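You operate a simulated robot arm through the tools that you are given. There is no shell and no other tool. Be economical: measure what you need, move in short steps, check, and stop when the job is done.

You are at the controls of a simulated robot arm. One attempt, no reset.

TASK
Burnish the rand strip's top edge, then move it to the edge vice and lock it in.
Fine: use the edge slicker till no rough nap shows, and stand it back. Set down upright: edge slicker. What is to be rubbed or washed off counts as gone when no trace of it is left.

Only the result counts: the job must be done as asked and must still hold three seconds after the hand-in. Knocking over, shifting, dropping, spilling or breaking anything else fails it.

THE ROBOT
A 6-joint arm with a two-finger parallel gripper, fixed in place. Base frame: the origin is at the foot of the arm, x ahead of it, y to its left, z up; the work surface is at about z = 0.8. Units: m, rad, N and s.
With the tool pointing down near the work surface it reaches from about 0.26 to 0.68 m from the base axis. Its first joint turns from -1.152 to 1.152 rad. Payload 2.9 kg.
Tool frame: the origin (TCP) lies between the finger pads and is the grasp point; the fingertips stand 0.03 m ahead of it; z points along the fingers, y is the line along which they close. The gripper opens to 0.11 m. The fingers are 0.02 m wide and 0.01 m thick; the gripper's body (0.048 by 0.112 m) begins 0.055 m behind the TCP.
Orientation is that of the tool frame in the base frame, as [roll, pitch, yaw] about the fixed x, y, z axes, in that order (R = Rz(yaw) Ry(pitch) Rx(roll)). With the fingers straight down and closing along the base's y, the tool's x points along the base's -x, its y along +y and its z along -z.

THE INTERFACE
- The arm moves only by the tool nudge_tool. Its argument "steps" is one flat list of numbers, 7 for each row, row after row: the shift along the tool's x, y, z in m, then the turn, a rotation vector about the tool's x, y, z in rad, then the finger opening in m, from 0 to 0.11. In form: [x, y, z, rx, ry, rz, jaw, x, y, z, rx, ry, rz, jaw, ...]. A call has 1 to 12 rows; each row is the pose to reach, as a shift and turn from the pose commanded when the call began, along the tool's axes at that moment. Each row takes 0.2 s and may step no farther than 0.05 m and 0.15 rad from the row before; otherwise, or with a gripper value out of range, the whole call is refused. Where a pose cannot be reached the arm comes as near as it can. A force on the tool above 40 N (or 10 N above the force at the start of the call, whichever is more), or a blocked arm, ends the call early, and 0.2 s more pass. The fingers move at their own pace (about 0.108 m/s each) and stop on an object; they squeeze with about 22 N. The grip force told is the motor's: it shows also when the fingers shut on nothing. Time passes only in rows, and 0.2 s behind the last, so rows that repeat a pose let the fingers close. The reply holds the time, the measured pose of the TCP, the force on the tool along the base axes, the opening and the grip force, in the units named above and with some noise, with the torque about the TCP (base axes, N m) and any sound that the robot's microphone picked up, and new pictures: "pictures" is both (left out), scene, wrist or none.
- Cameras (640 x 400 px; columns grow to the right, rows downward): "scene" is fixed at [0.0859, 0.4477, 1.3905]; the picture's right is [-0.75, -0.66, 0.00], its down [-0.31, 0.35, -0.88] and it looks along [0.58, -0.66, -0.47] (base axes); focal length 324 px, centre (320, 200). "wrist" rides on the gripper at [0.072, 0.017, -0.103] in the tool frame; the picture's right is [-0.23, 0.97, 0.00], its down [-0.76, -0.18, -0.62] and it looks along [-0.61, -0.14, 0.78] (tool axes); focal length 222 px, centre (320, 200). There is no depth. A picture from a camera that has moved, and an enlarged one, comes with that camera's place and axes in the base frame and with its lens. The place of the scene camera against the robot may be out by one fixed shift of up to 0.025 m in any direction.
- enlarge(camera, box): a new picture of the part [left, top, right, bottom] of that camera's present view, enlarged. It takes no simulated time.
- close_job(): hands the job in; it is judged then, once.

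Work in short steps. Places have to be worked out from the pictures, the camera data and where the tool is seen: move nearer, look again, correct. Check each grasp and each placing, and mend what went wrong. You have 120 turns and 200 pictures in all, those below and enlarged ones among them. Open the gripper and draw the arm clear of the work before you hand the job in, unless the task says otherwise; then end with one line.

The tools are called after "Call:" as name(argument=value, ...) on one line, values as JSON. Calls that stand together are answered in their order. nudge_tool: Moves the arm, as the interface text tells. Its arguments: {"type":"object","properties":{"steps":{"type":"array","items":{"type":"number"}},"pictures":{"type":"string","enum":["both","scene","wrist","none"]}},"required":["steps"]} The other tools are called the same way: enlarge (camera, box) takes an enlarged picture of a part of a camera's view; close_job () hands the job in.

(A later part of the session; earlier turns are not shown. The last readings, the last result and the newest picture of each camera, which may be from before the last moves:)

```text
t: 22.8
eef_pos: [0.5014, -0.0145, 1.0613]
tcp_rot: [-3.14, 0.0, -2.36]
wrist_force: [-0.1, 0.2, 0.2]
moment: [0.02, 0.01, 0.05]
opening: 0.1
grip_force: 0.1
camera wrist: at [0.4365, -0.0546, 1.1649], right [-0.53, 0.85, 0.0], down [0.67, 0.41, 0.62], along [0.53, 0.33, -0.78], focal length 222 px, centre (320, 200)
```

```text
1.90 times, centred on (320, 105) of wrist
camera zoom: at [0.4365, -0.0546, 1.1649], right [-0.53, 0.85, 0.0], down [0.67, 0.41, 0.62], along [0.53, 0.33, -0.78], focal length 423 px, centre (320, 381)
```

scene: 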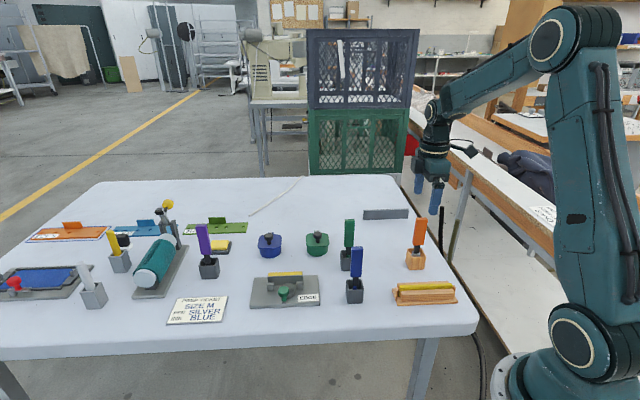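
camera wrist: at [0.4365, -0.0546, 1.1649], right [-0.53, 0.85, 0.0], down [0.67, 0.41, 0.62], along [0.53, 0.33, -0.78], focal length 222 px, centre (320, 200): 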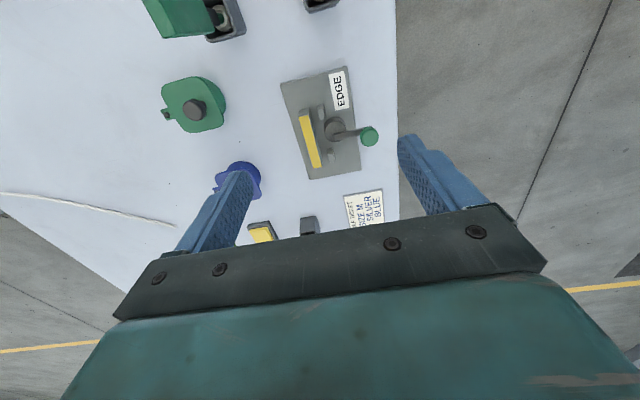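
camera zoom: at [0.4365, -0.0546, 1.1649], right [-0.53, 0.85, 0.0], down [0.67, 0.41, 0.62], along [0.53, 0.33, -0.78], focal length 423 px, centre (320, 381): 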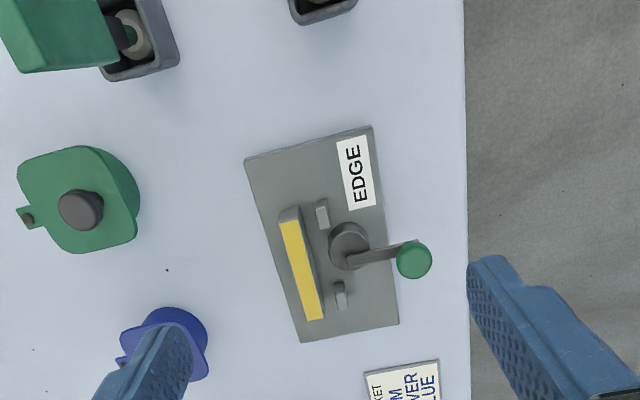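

The vice's wall runs parallel to the tool x, with its slot centre near tool (-0.07, -0.016) and a cam lever pointing to tool +y. I go lower for a sharper measurement of the slot.

Call:
nudge_tool(steps=[0, 0, 0.035, 0, 0, 0, 0.1, 0, 0, 0.07, 0, 0, 0, 0.1, 0, 0, 0.1, 0, 0, 0, 0.1], pictures="wrist")

Call:
enlarge(camera="wrist", box=[250, 60, 430, 210])

```text
t: 23.6
eef_pos: [0.4999, -0.0128, 0.9619]
tcp_rot: [-3.141, 0.0, -2.358]
wrist_force: [0.3, 0.0, 0.8]
moment: [-0.01, -0.02, 0.01]
opening: 0.1001
grip_force: 0.0
camera wrist: at [0.4357, -0.0536, 1.0646], right [-0.53, 0.85, 0.0], down [0.66, 0.41, 0.62], along [0.53, 0.33, -0.78], focal length 222 px, centre (320, 200)
```

wrist: 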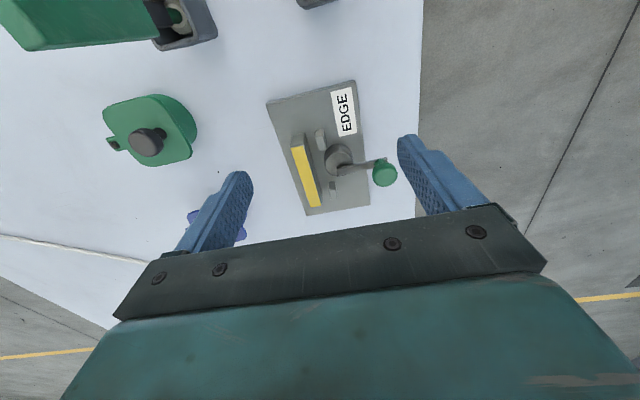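

```text
2.67 times, centred on (340, 135) of wrist
camera zoom: at [0.4357, -0.0536, 1.0646], right [-0.53, 0.85, 0.0], down [0.66, 0.41, 0.62], along [0.53, 0.33, -0.78], focal length 592 px, centre (267, 373)
```

zoom: 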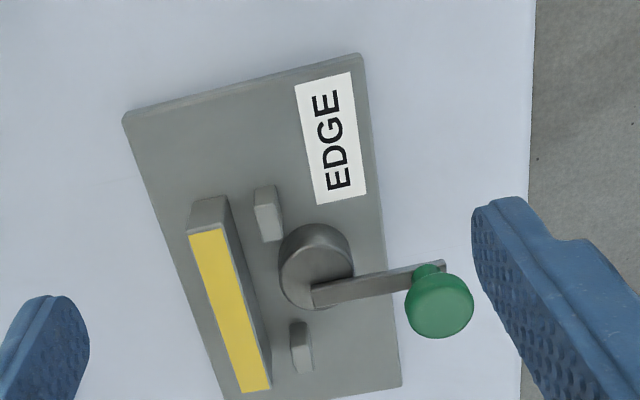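

Slot measured relative to this pose V: wall face at tool y≈-0.0245, front blocks at y≈-0.0105 (14 mm gap, centre -0.0175), x centre -0.072, wall top z≈0.836. The cam pivot is near (-0.07, 0.007) with the lever along +y. I return over the strip, targeting a grip 30 mm off-centre so the fingers stay clear of the cam.

Call:
nudge_tool(steps=[0, 0, -0.045, 0, 0, 0, 0.1, 0, 0, -0.09, 0, 0, 0, 0.1, 0.045, 0.005, -0.09, 0, 0, 0, 0.1, 0.09, 0.01, -0.09, 0, 0, 0, 0.1, 0.135, 0.016, -0.09, 0, 0, 0, 0.1, 0.18, 0.022, -0.09, 0, 0, 0, 0.06, 0.22, 0.0284, -0.09, 0, 0, 0, 0.05, 0.2481, 0.0284, -0.06, 0, 0, 0, 0.05, 0.2481, 0.0284, -0.02, 0, 0, 0, 0.05, 0.2481, 0.0284, 0.02, 0, 0, 0, 0.05])

Call:
enlarge(camera="wrist", box=[240, 20, 400, 220])

Call:
enlarge(camera="scene", box=[380, 210, 470, 310])

```text
t: 25.8
eef_pos: [0.3023, -0.1684, 0.9431]
tcp_rot: [-3.14, 0.001, -2.36]
wrist_force: [-0.7, -0.4, -0.4]
moment: [0.01, 0.0, 0.0]
opening: 0.0501
grip_force: 0.0
camera wrist: at [0.2386, -0.2075, 1.047], right [-0.53, 0.85, 0.0], down [0.66, 0.41, 0.62], along [0.53, 0.33, -0.78], focal length 222 px, centre (320, 200)
```

scene: 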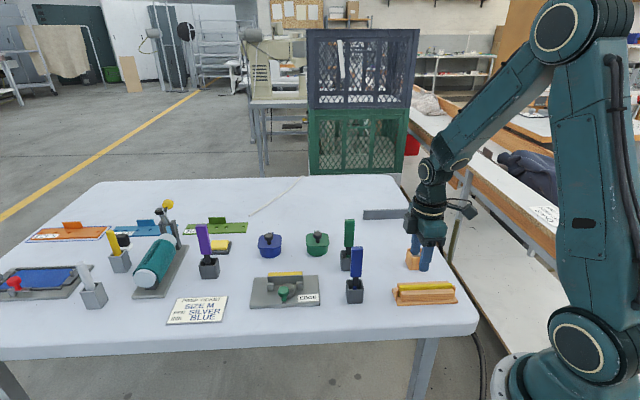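
wrist: 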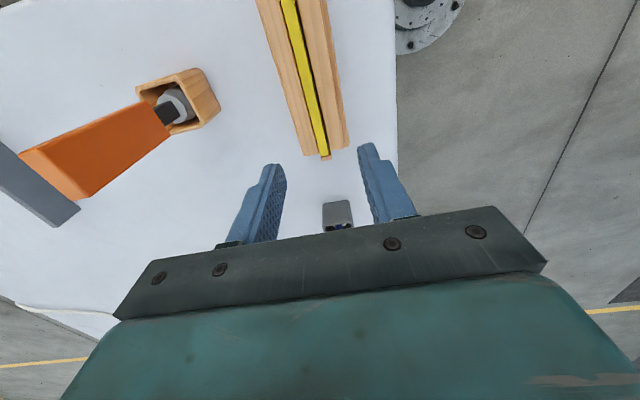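

```text
2.00 times, centred on (320, 120) of wrist
camera zoom: at [0.2386, -0.2075, 1.047], right [-0.53, 0.85, 0.0], down [0.66, 0.41, 0.62], along [0.53, 0.33, -0.78], focal length 444 px, centre (320, 360)
```

zoom: 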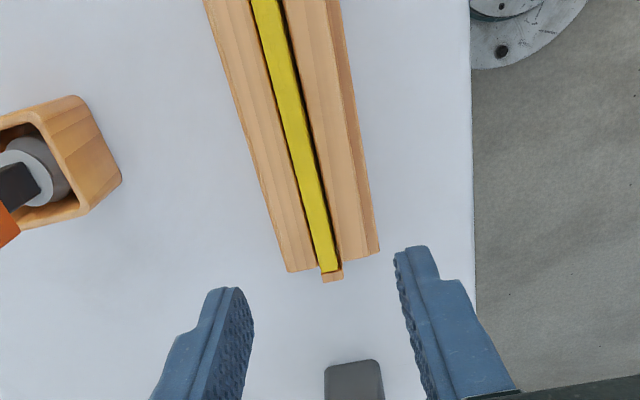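

```text
4.00 times, centred on (425, 260) of scene
camera zoom: at [0.0859, 0.4477, 1.3905], right [-0.75, -0.66, 0.0], down [-0.31, 0.35, -0.88], along [0.58, -0.66, -0.47], focal length 1295 px, centre (-100, -40)
```

zoom: 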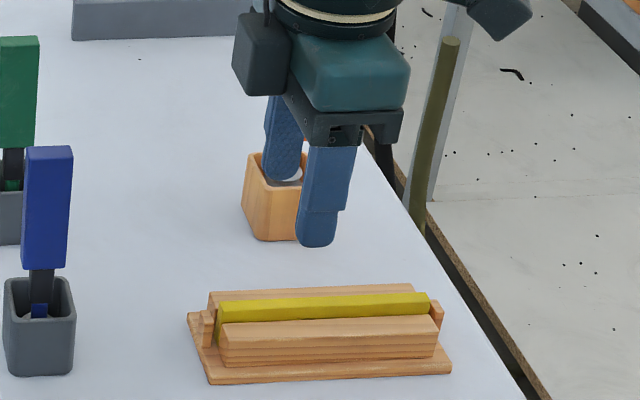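

In the tool frame the strip runs parallel to x at y≈-0.0023, with its near end at x≈-0.037. I shift -0.002 in y and descend to just above the cradle blocks.

Call:
nudge_tool(steps=[0, -0.002, 0.03, 0, 0, 0, 0.05, 0, -0.002, 0.06, 0, 0, 0, 0.05, 0, -0.002, 0.08, 0, 0, 0, 0.03, 0, -0.002, 0.085, 0, 0, 0, 0.03])

Call:
enlarge(camera="wrist", box=[240, 20, 400, 220])

Call:
enlarge(camera="scene", box=[385, 240, 465, 310])

```text
t: 26.8
eef_pos: [0.3056, -0.1695, 0.8607]
tcp_rot: [-3.138, -0.001, -2.359]
wrist_force: [-2.4, 1.1, 5.2]
moment: [0.11, 0.16, 0.04]
opening: 0.0314
grip_force: 0.9
stopped in row 4: the force on the tool passed its limit at 50 N (the readings are from after the stop); the commanded pose is now the measured one
camera wrist: at [0.2413, -0.2087, 0.9639], right [-0.53, 0.85, 0.0], down [0.66, 0.41, 0.62], along [0.53, 0.33, -0.78], focal length 222 px, centre (320, 200)
```

scene: 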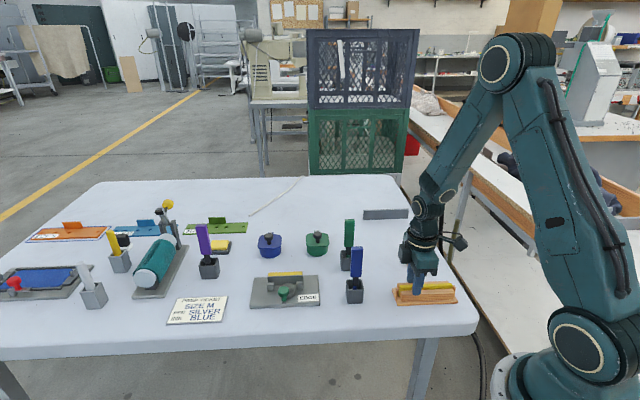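
wrist: 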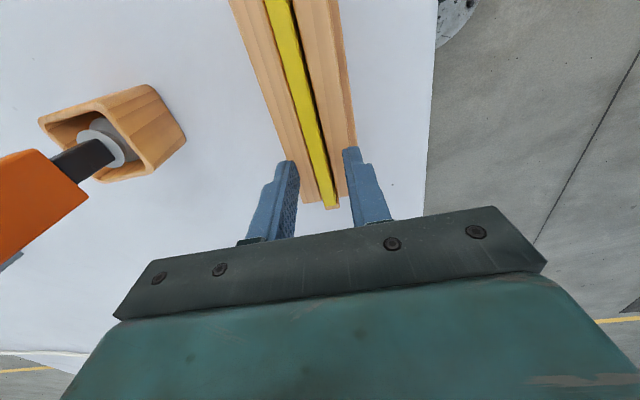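

```text
2.00 times, centred on (320, 120) of wrist
camera zoom: at [0.2413, -0.2087, 0.9639], right [-0.53, 0.85, 0.0], down [0.66, 0.41, 0.62], along [0.53, 0.33, -0.78], focal length 444 px, centre (320, 360)
```

zoom: 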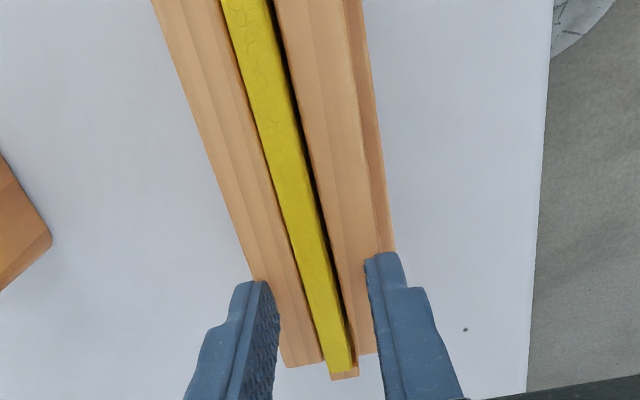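

```text
5.71 times, centred on (425, 275) of scene
camera zoom: at [0.0858, 0.4478, 1.3905], right [-0.75, -0.66, 0.0], down [-0.31, 0.35, -0.88], along [0.58, -0.66, -0.47], focal length 1850 px, centre (-280, -229)
```

zoom: 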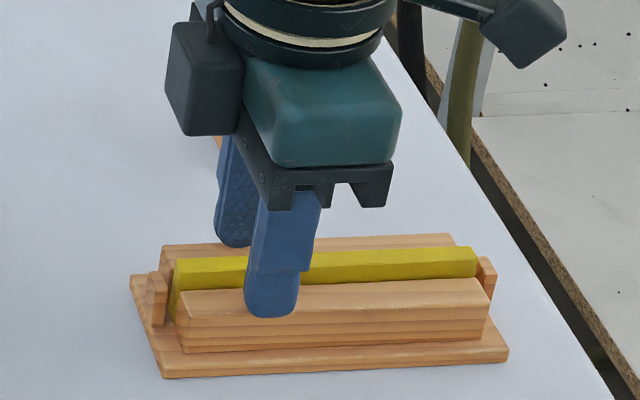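

The fingertips touched the cradle blocks at z≈0.83, so the strip top is about 0.84; the cradle seems unmoved. I raise 1.5 mm and close on the strip.

Call:
nudge_tool(steps=[0, 0, -0.0015, 0, 0, 0, 0.031, 0, 0, -0.002, 0, 0, 0, 0.02, 0, 0, -0.002, 0, 0, 0, 0.012, 0, 0, -0.002, 0, 0, 0, 0.0, 0, 0, -0.002, 0, 0, 0, 0.0])

Call:
enlarge(camera="wrist", box=[240, 20, 400, 220])

Call:
enlarge(camera="scene", box=[385, 240, 465, 310])

```text
t: 28.0
eef_pos: [0.306, -0.1698, 0.8617]
tcp_rot: [-3.136, 0.002, -2.358]
wrist_force: [-0.7, 0.6, -0.1]
moment: [-0.01, -0.01, 0.01]
opening: 0.0081
grip_force: 21.8
camera wrist: at [0.2418, -0.2088, 0.9654], right [-0.53, 0.85, -0.01], down [0.66, 0.41, 0.62], along [0.53, 0.32, -0.78], focal length 222 px, centre (320, 200)
```

scene: 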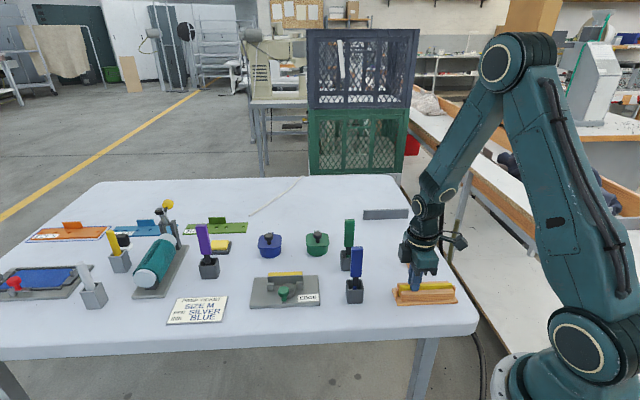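
wrist: 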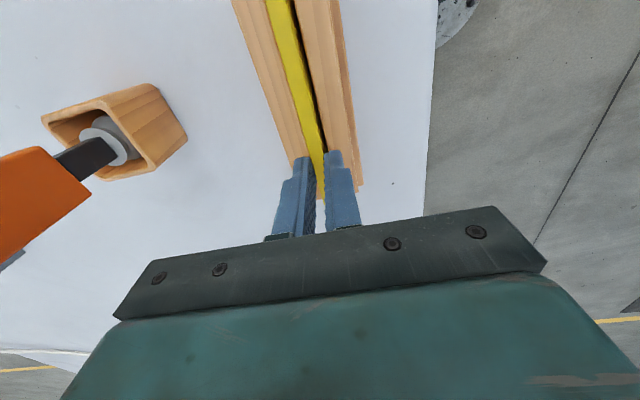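

```text
2.00 times, centred on (320, 120) of wrist
camera zoom: at [0.2418, -0.2088, 0.9654], right [-0.53, 0.85, -0.01], down [0.66, 0.41, 0.62], along [0.53, 0.32, -0.78], focal length 444 px, centre (320, 360)
```

zoom: 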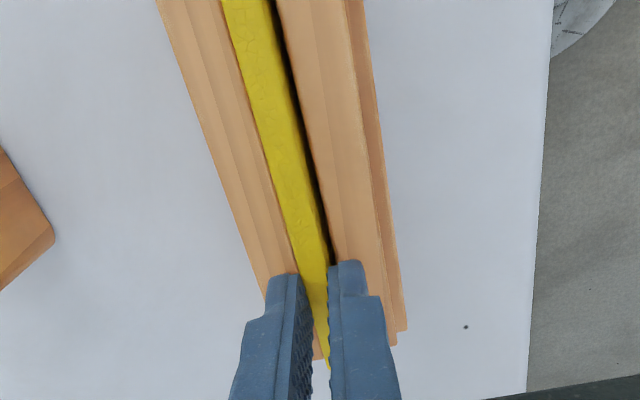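

```text
5.71 times, centred on (425, 275) of scene
camera zoom: at [0.0859, 0.4477, 1.3905], right [-0.75, -0.66, 0.0], down [-0.31, 0.35, -0.88], along [0.58, -0.66, -0.47], focal length 1850 px, centre (-280, -229)
```

zoom: 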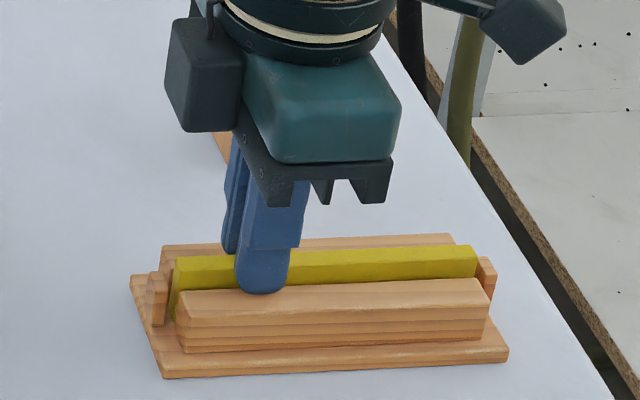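

The strip is gripped, 8.1 mm thick. I lift it straight out and check that it hangs level.

Call:
nudge_tool(steps=[0, 0, -0.01, 0, 0, 0, 0, 0, 0, -0.025, 0, 0, 0, 0, 0, 0, -0.05, 0, 0, 0, 0, 0, 0, -0.08, 0, 0, 0, 0])

Call:
enlarge(camera="scene", box=[375, 210, 475, 310])

Call:
enlarge(camera="wrist", box=[240, 20, 400, 220])

```text
t: 29.0
eef_pos: [0.3038, -0.1692, 0.9412]
tcp_rot: [-3.138, 0.0, -2.358]
wrist_force: [-0.2, 0.9, -0.5]
moment: [-0.03, 0.01, 0.0]
opening: 0.0079
grip_force: 21.5
camera wrist: at [0.2402, -0.2093, 1.0445], right [-0.53, 0.85, 0.0], down [0.66, 0.41, 0.62], along [0.53, 0.33, -0.78], focal length 222 px, centre (320, 200)
```

scene: 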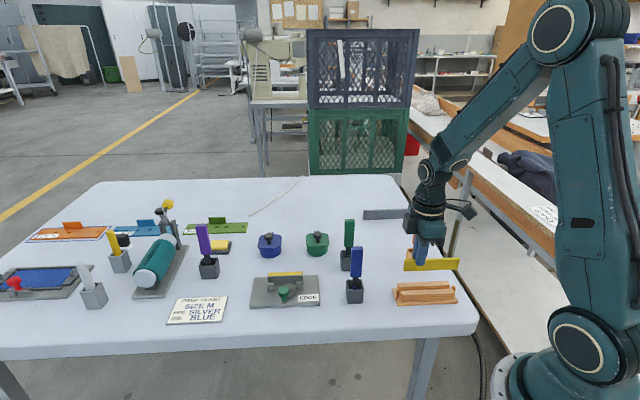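
wrist: 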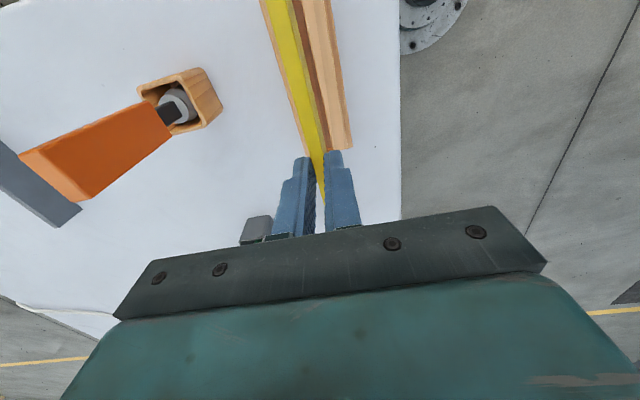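

```text
4.00 times, centred on (425, 260) of scene
camera zoom: at [0.0859, 0.4477, 1.3905], right [-0.75, -0.66, 0.0], down [-0.31, 0.35, -0.88], along [0.58, -0.66, -0.47], focal length 1295 px, centre (-100, -40)
```

zoom: 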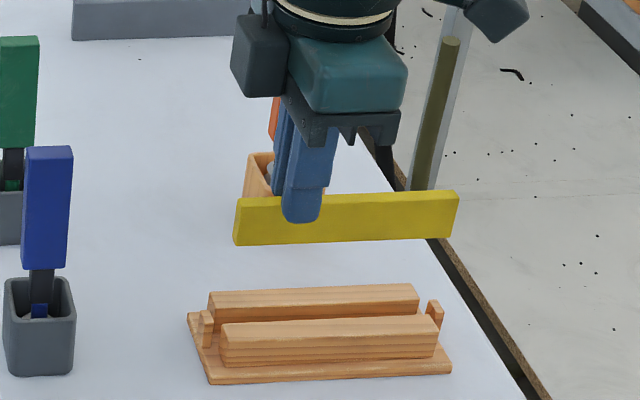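

```text
2.00 times, centred on (320, 120) of wrist
camera zoom: at [0.2402, -0.2093, 1.0445], right [-0.53, 0.85, 0.0], down [0.66, 0.41, 0.62], along [0.53, 0.33, -0.78], focal length 444 px, centre (320, 360)
```

zoom: 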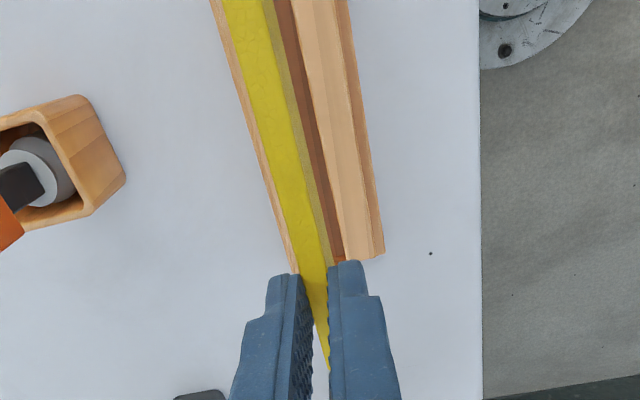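

The strip is level and held well; it is about 31 mm high with its bottom ~53 mm below the TCP. I raise it above the other tools and carry it over the vice slot, to target TCP (0.586, 0.047).

Call:
nudge_tool(steps=[0, 0, -0.045, 0, 0, 0, 0, 0, 0, -0.09, 0, 0, 0, 0, -0.02, -0.003, -0.12, 0, 0, 0, 0, -0.065, -0.008, -0.12, 0, 0, 0, 0, -0.11, -0.014, -0.12, 0, 0, 0, 0, -0.155, -0.02, -0.12, 0, 0, 0, 0, -0.2, -0.026, -0.12, 0, 0, 0, 0, -0.245, -0.032, -0.12, 0, 0, 0, 0, -0.29, -0.038, -0.12, 0, 0, 0, 0, -0.325, -0.042, -0.12, 0, 0, 0, 0, -0.3519, -0.0451, -0.12, 0, 0, 0, 0, -0.3519, -0.0451, -0.085, 0, 0, 0, 0])

Call:
enlarge(camera="scene", box=[230, 200, 380, 320])

Call:
enlarge(camera="wrist", box=[220, 20, 420, 220])

```text
t: 31.6
eef_pos: [0.588, 0.0478, 1.0266]
tcp_rot: [-3.137, 0.0, -2.361]
wrist_force: [-0.2, 0.0, -0.9]
moment: [0.03, 0.0, -0.03]
opening: 0.0081
grip_force: 21.7
camera wrist: at [0.5238, 0.0082, 1.1307], right [-0.53, 0.85, -0.01], down [0.66, 0.41, 0.62], along [0.53, 0.32, -0.78], focal length 222 px, centre (320, 200)
```

scene: 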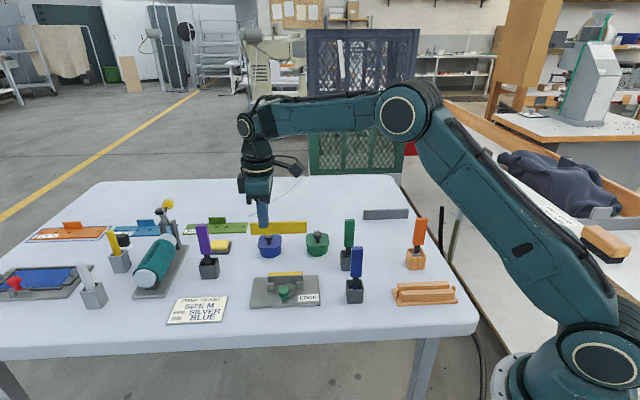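
wrist: 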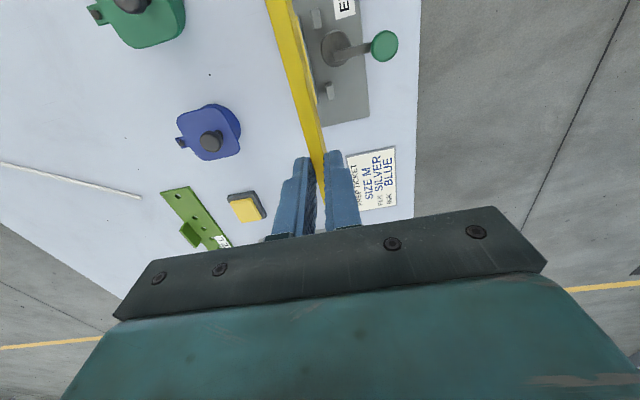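

```text
3.33 times, centred on (305, 260) of scene
camera zoom: at [0.0859, 0.4477, 1.3905], right [-0.75, -0.66, 0.0], down [-0.31, 0.35, -0.88], along [0.58, -0.66, -0.47], focal length 1079 px, centre (370, 0)
```

zoom: 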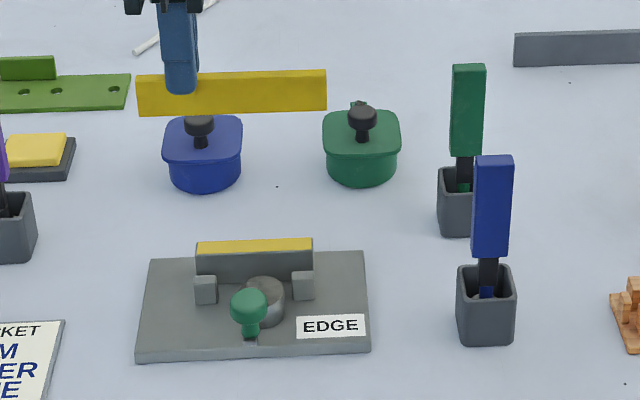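

```text
2.00 times, centred on (320, 120) of wrist
camera zoom: at [0.5238, 0.0082, 1.1307], right [-0.53, 0.85, -0.01], down [0.66, 0.41, 0.62], along [0.53, 0.32, -0.78], focal length 444 px, centre (320, 360)
```

zoom: 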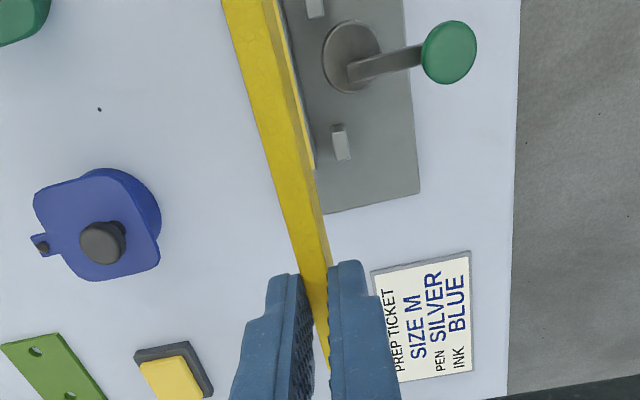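

This view suggests the slot centre is about 2–3 mm toward +y of the strip. I correct that and a tiny roll error, descend to z≈0.93 and look again.

Call:
nudge_tool(steps=[0, 0.0024, 0.03, -0.0045, 0, 0, 0, 0, 0.0024, 0.06, -0.0045, 0, 0, 0, 0, 0.0024, 0.095, -0.0045, 0, 0, 0, 0, 0.0024, 0.095, -0.0045, 0, 0, 0])

Call:
enlarge(camera="scene", box=[230, 220, 380, 320])

Call:
enlarge(camera="wrist", box=[220, 0, 420, 180])

```text
t: 32.6
eef_pos: [0.5866, 0.0491, 0.9297]
tcp_rot: [-3.14, 0.0, -2.359]
wrist_force: [0.4, -0.4, 0.4]
moment: [0.04, -0.02, -0.01]
opening: 0.0081
grip_force: 21.7
camera wrist: at [0.5227, 0.0088, 1.0336], right [-0.53, 0.85, 0.0], down [0.66, 0.41, 0.62], along [0.53, 0.33, -0.78], focal length 222 px, centre (320, 200)
```

scene: 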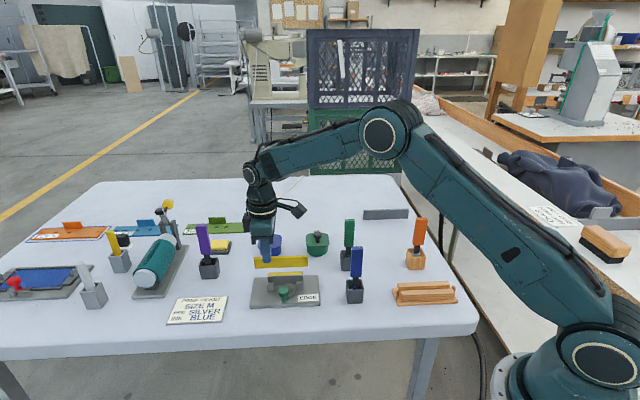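
wrist: 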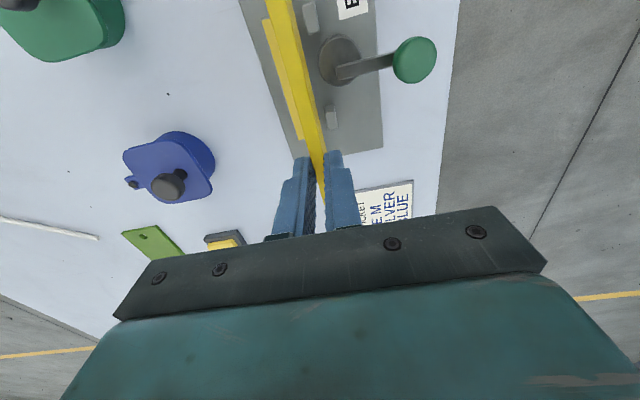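

```text
4.00 times, centred on (305, 270) of scene
camera zoom: at [0.0859, 0.4477, 1.3905], right [-0.75, -0.66, 0.0], down [-0.31, 0.35, -0.88], along [0.58, -0.66, -0.47], focal length 1295 px, centre (380, -80)
```

zoom: 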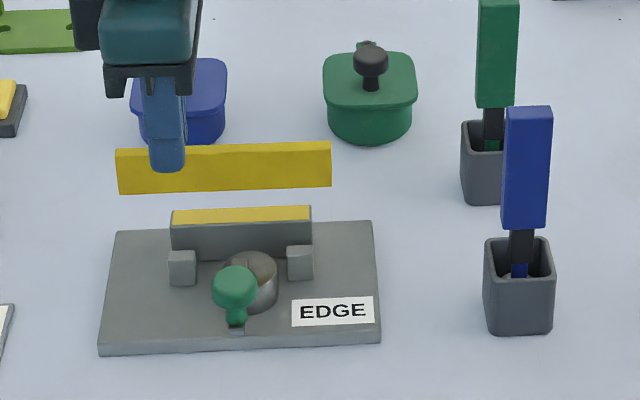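

```text
2.22 times, centred on (320, 90) of wrist
camera zoom: at [0.5227, 0.0088, 1.0336], right [-0.53, 0.85, 0.0], down [0.66, 0.41, 0.62], along [0.53, 0.33, -0.78], focal length 494 px, centre (320, 444)
```

zoom: 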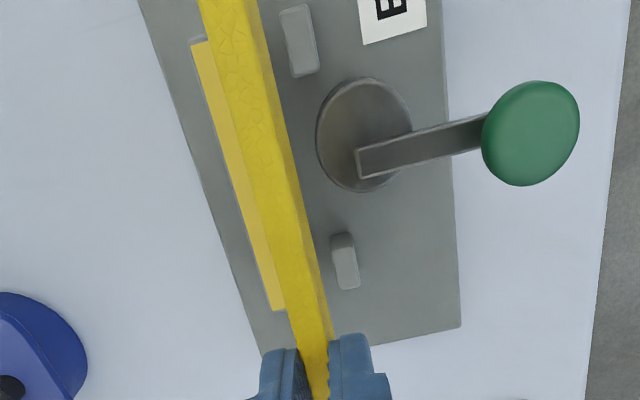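

The slot is now centred in y, from -0.0075 to +0.0077 around the strip. Along x the strip should shift about +6 mm to centre on the wall. I do that, then lower until the strip's bottom is within the slot.

Call:
nudge_tool(steps=[0.006, 0, 0.01, 0, 0, 0, 0, 0.006, 0, 0.03, 0, 0, 0, 0, 0.006, 0, 0.04, 0, 0, 0, 0, 0.006, 0, 0.05, 0, 0, 0, 0])

Call:
enlarge(camera="scene", box=[240, 240, 340, 320])

Call:
enlarge(camera="wrist", box=[220, 0, 420, 180])

```text
t: 33.6
eef_pos: [0.5827, 0.0447, 0.8814]
tcp_rot: [3.141, -0.001, -2.358]
wrist_force: [0.5, -0.8, -0.9]
moment: [0.02, -0.02, 0.0]
opening: 0.0079
grip_force: 22.0
camera wrist: at [0.5181, 0.0038, 0.9849], right [-0.53, 0.85, 0.0], down [0.66, 0.41, 0.62], along [0.53, 0.33, -0.78], focal length 222 px, centre (320, 200)
```

scene: 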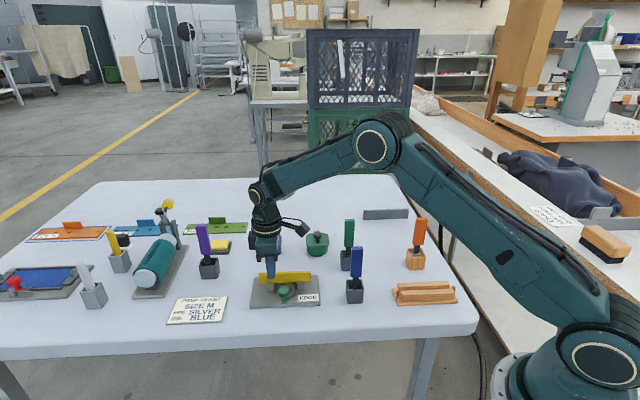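
wrist: 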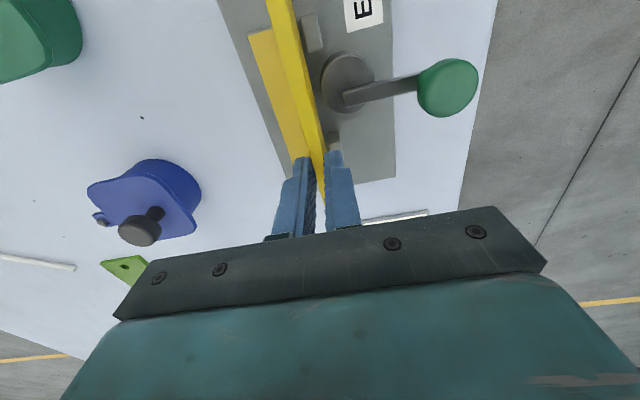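

```text
5.00 times, centred on (290, 280) of scene
camera zoom: at [0.0859, 0.4477, 1.3905], right [-0.75, -0.66, 0.0], down [-0.31, 0.35, -0.88], along [0.58, -0.66, -0.47], focal length 1618 px, centre (470, -200)
```

zoom: 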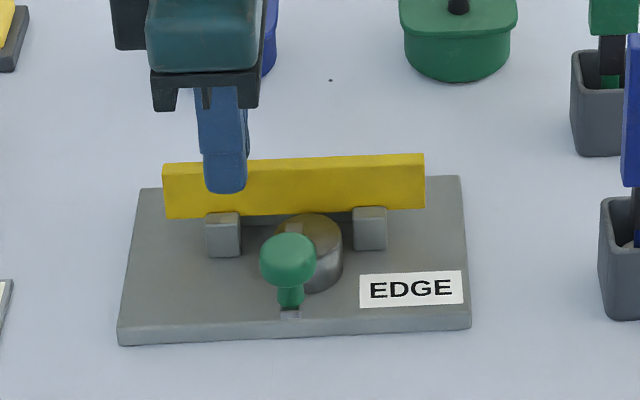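

```text
2.22 times, centred on (320, 90) of wrist
camera zoom: at [0.5181, 0.0038, 0.9849], right [-0.53, 0.85, 0.0], down [0.66, 0.41, 0.62], along [0.53, 0.33, -0.78], focal length 494 px, centre (320, 444)
```

zoom: 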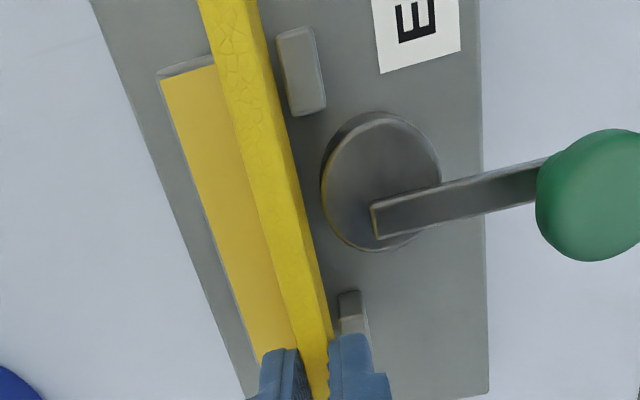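

Strip and slot align well in both views. I lower further in small steps until contact.

Call:
nudge_tool(steps=[0, 0, 0.004, 0, 0, 0, 0, 0, 0, 0.008, 0, 0, 0, 0, 0, 0, 0.011, 0, 0, 0, 0, 0, 0, 0.013, 0, 0, 0, 0], pictures="none")

Call:
enlarge(camera="scene", box=[240, 240, 340, 320])

```text
t: 34.6
eef_pos: [0.5813, 0.0449, 0.8719]
tcp_rot: [-3.138, 0.003, -2.36]
wrist_force: [-11.7, -4.6, 32.0]
moment: [-0.49, 0.35, 0.01]
opening: 0.0075
grip_force: 21.8
```

```text
5.00 times, centred on (290, 280) of scene
camera zoom: at [0.085, 0.4476, 1.3906], right [-0.75, -0.66, 0.0], down [-0.31, 0.35, -0.88], along [0.58, -0.66, -0.47], focal length 1618 px, centre (470, -200)
```

zoom: 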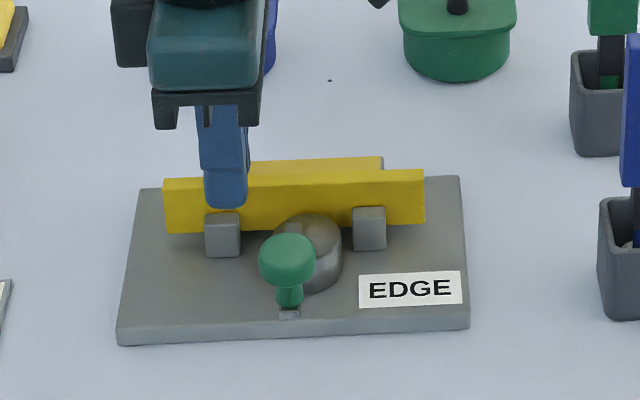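

Contact of 32 N: the fingertips are resting on the vice's wall or block while the strip is captured in the slot. I ease up and release gently so that it settles to the bottom.

Call:
nudge_tool(steps=[0, 0, -0.004, 0, 0, 0, 0, 0, 0, -0.0045, 0, 0, 0, 0.012, 0, 0, -0.0045, 0, 0, 0, 0.018, 0, 0, -0.0045, 0, 0, 0, 0.022, 0, 0, -0.0045, 0, 0, 0, 0.022])

Call:
enlarge(camera="scene", box=[240, 240, 340, 320])

Call:
enlarge(camera="wrist", box=[220, 0, 420, 180])

```text
t: 35.8
eef_pos: [0.5817, 0.0451, 0.8727]
tcp_rot: [-3.141, 0.0, -2.358]
wrist_force: [0.1, -0.4, 0.9]
moment: [0.02, 0.0, -0.02]
opening: 0.022
grip_force: 0.0
camera wrist: at [0.518, 0.0053, 0.9769], right [-0.53, 0.85, 0.0], down [0.66, 0.41, 0.62], along [0.53, 0.33, -0.78], focal length 222 px, centre (320, 200)
```

scene: 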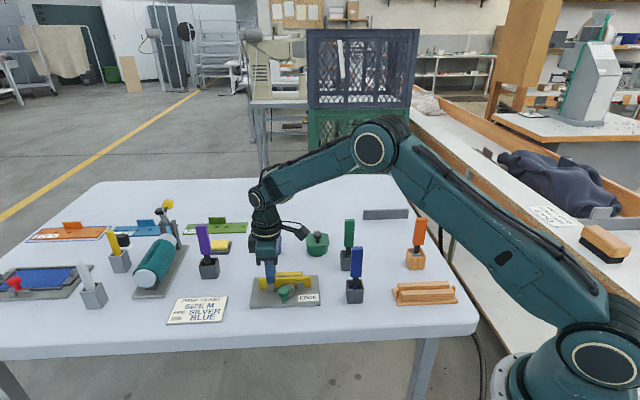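
wrist: 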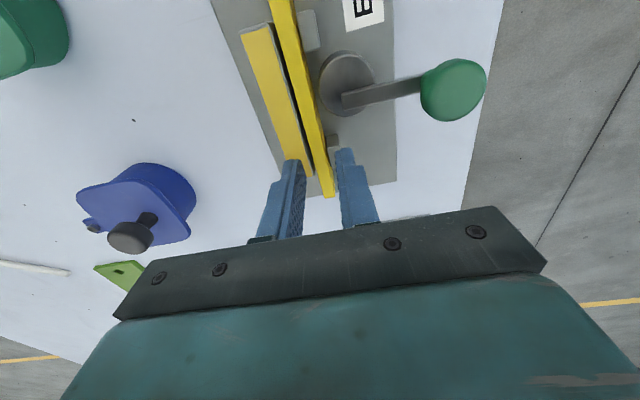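

```text
5.00 times, centred on (290, 280) of scene
camera zoom: at [0.0859, 0.4477, 1.3905], right [-0.75, -0.66, 0.0], down [-0.31, 0.35, -0.88], along [0.58, -0.66, -0.47], focal length 1618 px, centre (470, -200)
```

zoom: 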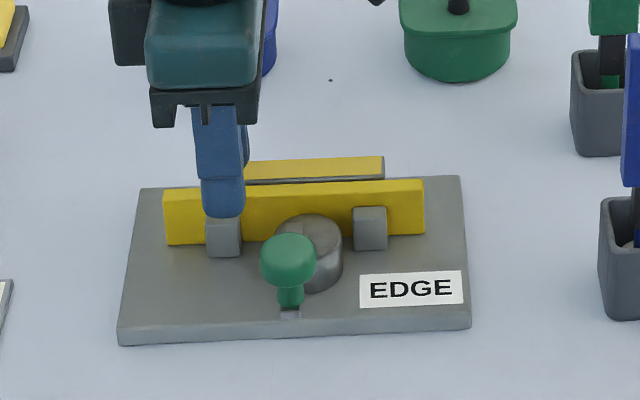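

```text
2.22 times, centred on (320, 90) of wrist
camera zoom: at [0.518, 0.0053, 0.9769], right [-0.53, 0.85, 0.0], down [0.66, 0.41, 0.62], along [0.53, 0.33, -0.78], focal length 494 px, centre (320, 444)
```

zoom: 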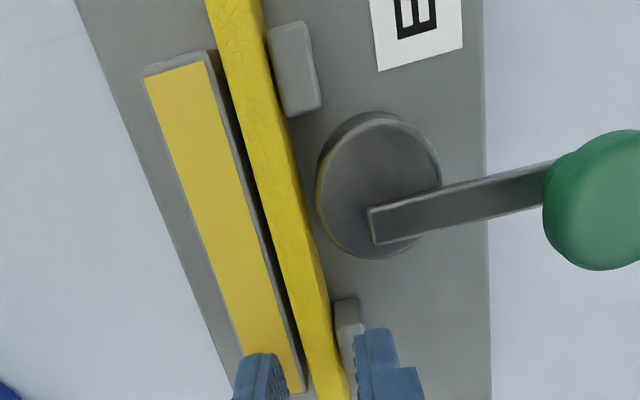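

The strip has settled upright on the plate inside the slot. The cam disc is eccentric toward +x, so turning the lever from +y toward +x (the EDGE label) should press it onto the strip. I rise, close the fingers and go beside the knob (about tool (0.031, 0.071)) for a look.

Call:
nudge_tool(steps=[0, 0, -0.03, 0, 0, 0, 0.022, 0, 0, -0.065, 0, 0, 0, 0.022, -0.002, 0.04, -0.065, 0, 0, 0, 0, -0.002, 0.073, -0.065, 0, 0, 0, 0, -0.002, 0.073, -0.045, 0, 0, 0, 0, -0.002, 0.073, -0.045, 0, 0, 0, 0])

Call:
enlarge(camera="scene", box=[240, 230, 340, 320])

Call:
enlarge(camera="wrist", box=[200, 0, 420, 200])

```text
t: 37.2
eef_pos: [0.5306, 0.0987, 0.9182]
tcp_rot: [3.141, 0.002, -2.359]
wrist_force: [0.4, -0.2, 0.8]
moment: [0.02, 0.01, 0.0]
opening: 0.0
grip_force: 22.2
camera wrist: at [0.4674, 0.0591, 1.0218], right [-0.53, 0.85, 0.0], down [0.66, 0.41, 0.62], along [0.53, 0.33, -0.78], focal length 222 px, centre (320, 200)
```

scene: 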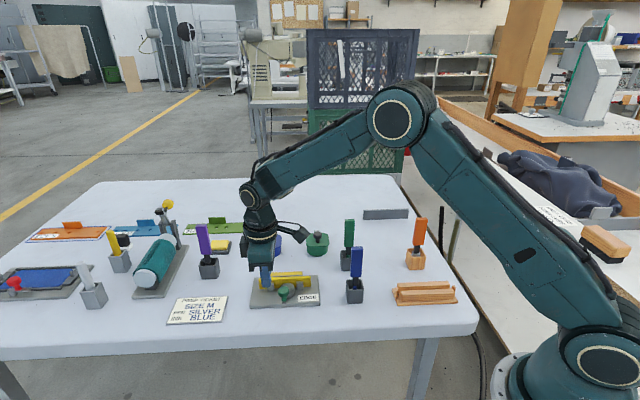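
wrist: 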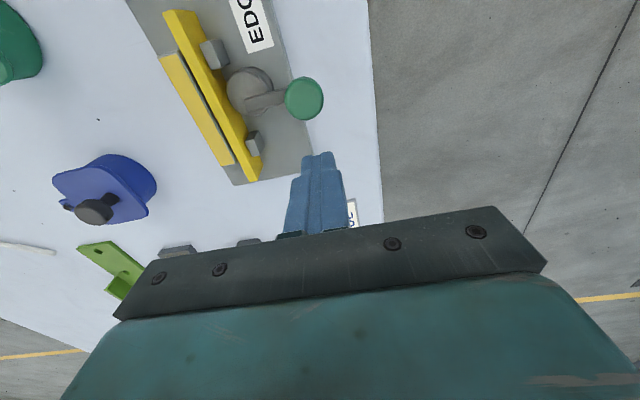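

```text
4.44 times, centred on (290, 275) of scene
camera zoom: at [0.0859, 0.4477, 1.3905], right [-0.75, -0.66, 0.0], down [-0.31, 0.35, -0.88], along [0.58, -0.66, -0.47], focal length 1439 px, centre (453, -133)
```

zoom: 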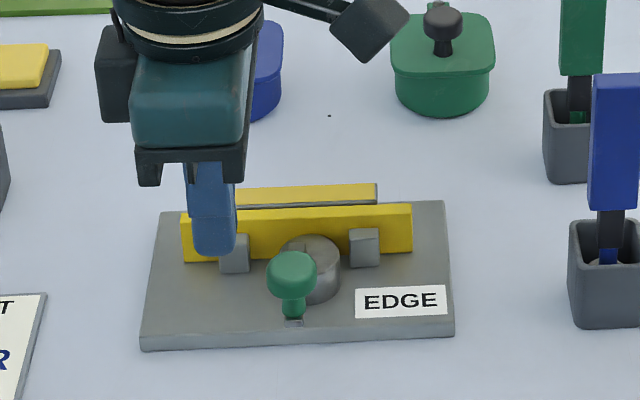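

```text
2.00 times, centred on (310, 100) of wrist
camera zoom: at [0.4674, 0.0591, 1.0218], right [-0.53, 0.85, 0.0], down [0.66, 0.41, 0.62], along [0.53, 0.33, -0.78], focal length 444 px, centre (340, 400)
```

zoom: 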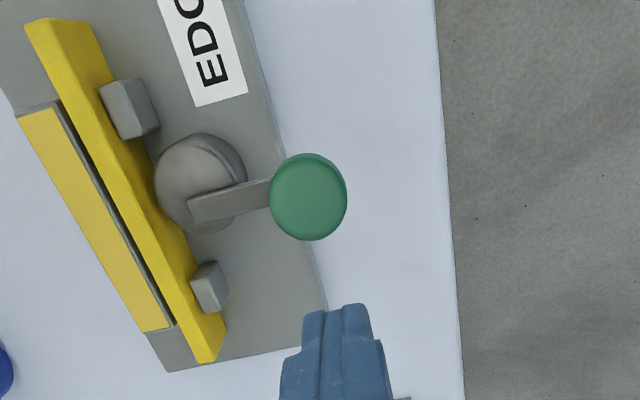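

The knob sits at tool (0.036, -0.002) from here. I descend beside it and begin the arc push.

Call:
nudge_tool(steps=[0, 0, 0.02, 0, 0, 0, 0, 0, 0, 0.038, 0, 0, 0, 0, 0.0125, -0.001, 0.038, 0, 0, 0, 0, 0.0185, 0.001, 0.038, 0, 0, 0, 0, 0.0242, 0.003, 0.038, 0, 0, 0, 0, 0.0242, 0.003, 0.038, 0, 0, 0, 0])

Call:
enlarge(camera="scene", box=[240, 230, 340, 320])

Call:
enlarge(camera="wrist", box=[200, 0, 420, 200])

```text
t: 38.6
eef_pos: [0.513, 0.0846, 0.8807]
tcp_rot: [-3.141, 0.0, -2.358]
wrist_force: [0.3, 0.8, 0.1]
moment: [0.0, 0.0, 0.02]
opening: 0.0002
grip_force: 21.3
camera wrist: at [0.4481, 0.0445, 0.9855], right [-0.53, 0.85, 0.0], down [0.67, 0.41, 0.62], along [0.53, 0.33, -0.78], focal length 222 px, centre (320, 200)
```

scene: 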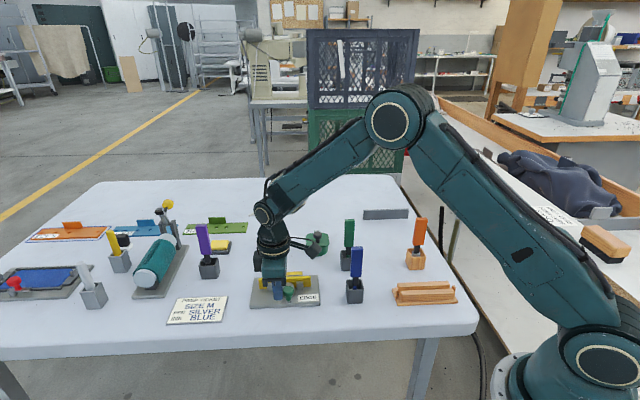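
wrist: 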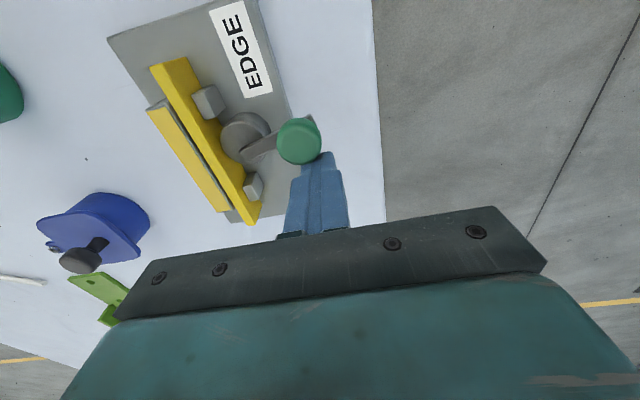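

```text
4.44 times, centred on (290, 275) of scene
camera zoom: at [0.0859, 0.4477, 1.3905], right [-0.75, -0.66, 0.0], down [-0.31, 0.35, -0.88], along [0.58, -0.66, -0.47], focal length 1439 px, centre (453, -133)
```

zoom: 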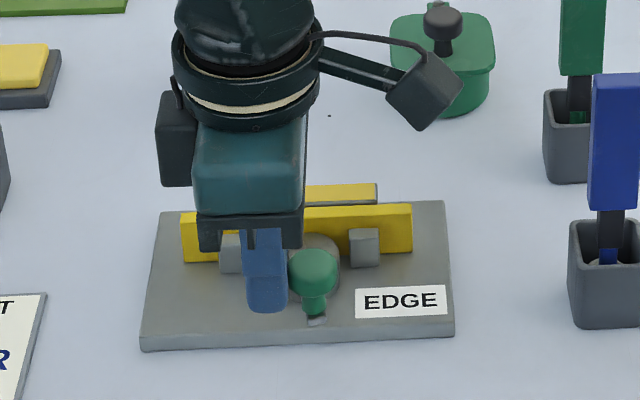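

```text
2.00 times, centred on (310, 100) of wrist
camera zoom: at [0.4481, 0.0445, 0.9855], right [-0.53, 0.85, 0.0], down [0.67, 0.41, 0.62], along [0.53, 0.33, -0.78], focal length 444 px, centre (340, 400)
```

zoom: 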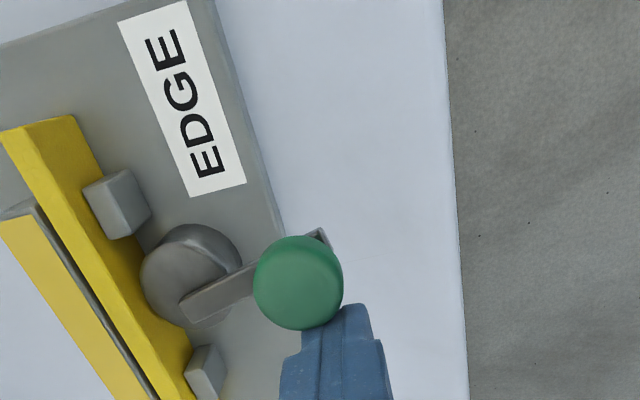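

The lever is turning. I continue along the arc, watching for force.

Call:
nudge_tool(steps=[0.007, 0.0008, 0, 0, 0, 0, 0, 0.0144, 0.0013, 0, 0, 0, 0, 0, 0.021, 0.0005, 0, 0, 0, 0, 0, 0.0278, -0.0006, 0, 0, 0, 0, 0, 0.0345, -0.0033, 0, 0, 0, 0, 0, 0.0409, -0.0066, 0, 0, 0, 0, 0])

Call:
enlarge(camera="scene", box=[240, 230, 340, 320])

Call:
enlarge(camera="wrist", box=[200, 0, 420, 200])

```text
t: 40.0
eef_pos: [0.4878, 0.0505, 0.88]
tcp_rot: [3.141, 0.0, -2.357]
wrist_force: [0.5, -0.1, 0.2]
moment: [0.0, 0.01, -0.03]
opening: 0.0002
grip_force: 22.6
camera wrist: at [0.4232, 0.0098, 0.9839], right [-0.53, 0.85, 0.0], down [0.67, 0.41, 0.62], along [0.53, 0.33, -0.78], focal length 222 px, centre (320, 200)
```

scene: 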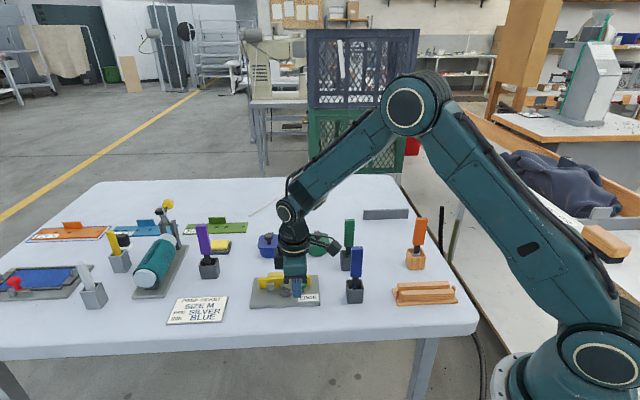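
wrist: 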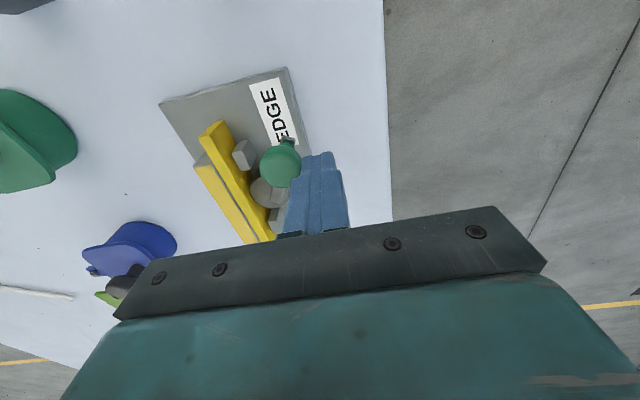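

```text
4.44 times, centred on (290, 275) of scene
camera zoom: at [0.0859, 0.4477, 1.3905], right [-0.75, -0.66, 0.0], down [-0.31, 0.35, -0.88], along [0.58, -0.66, -0.47], focal length 1439 px, centre (453, -133)
```

zoom: 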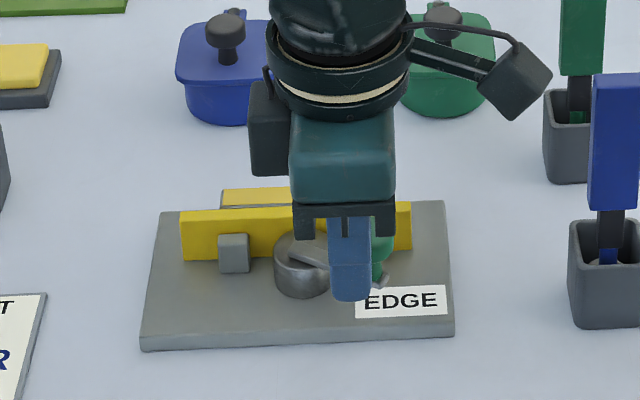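

```text
2.00 times, centred on (310, 100) of wrist
camera zoom: at [0.4232, 0.0098, 0.9839], right [-0.53, 0.85, 0.0], down [0.67, 0.41, 0.62], along [0.53, 0.33, -0.78], focal length 444 px, centre (340, 400)
```

zoom: 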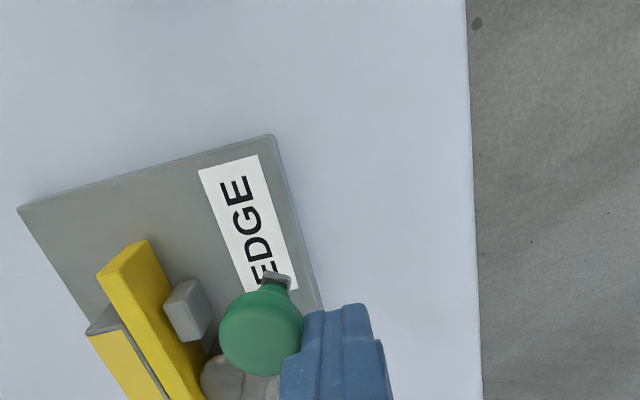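

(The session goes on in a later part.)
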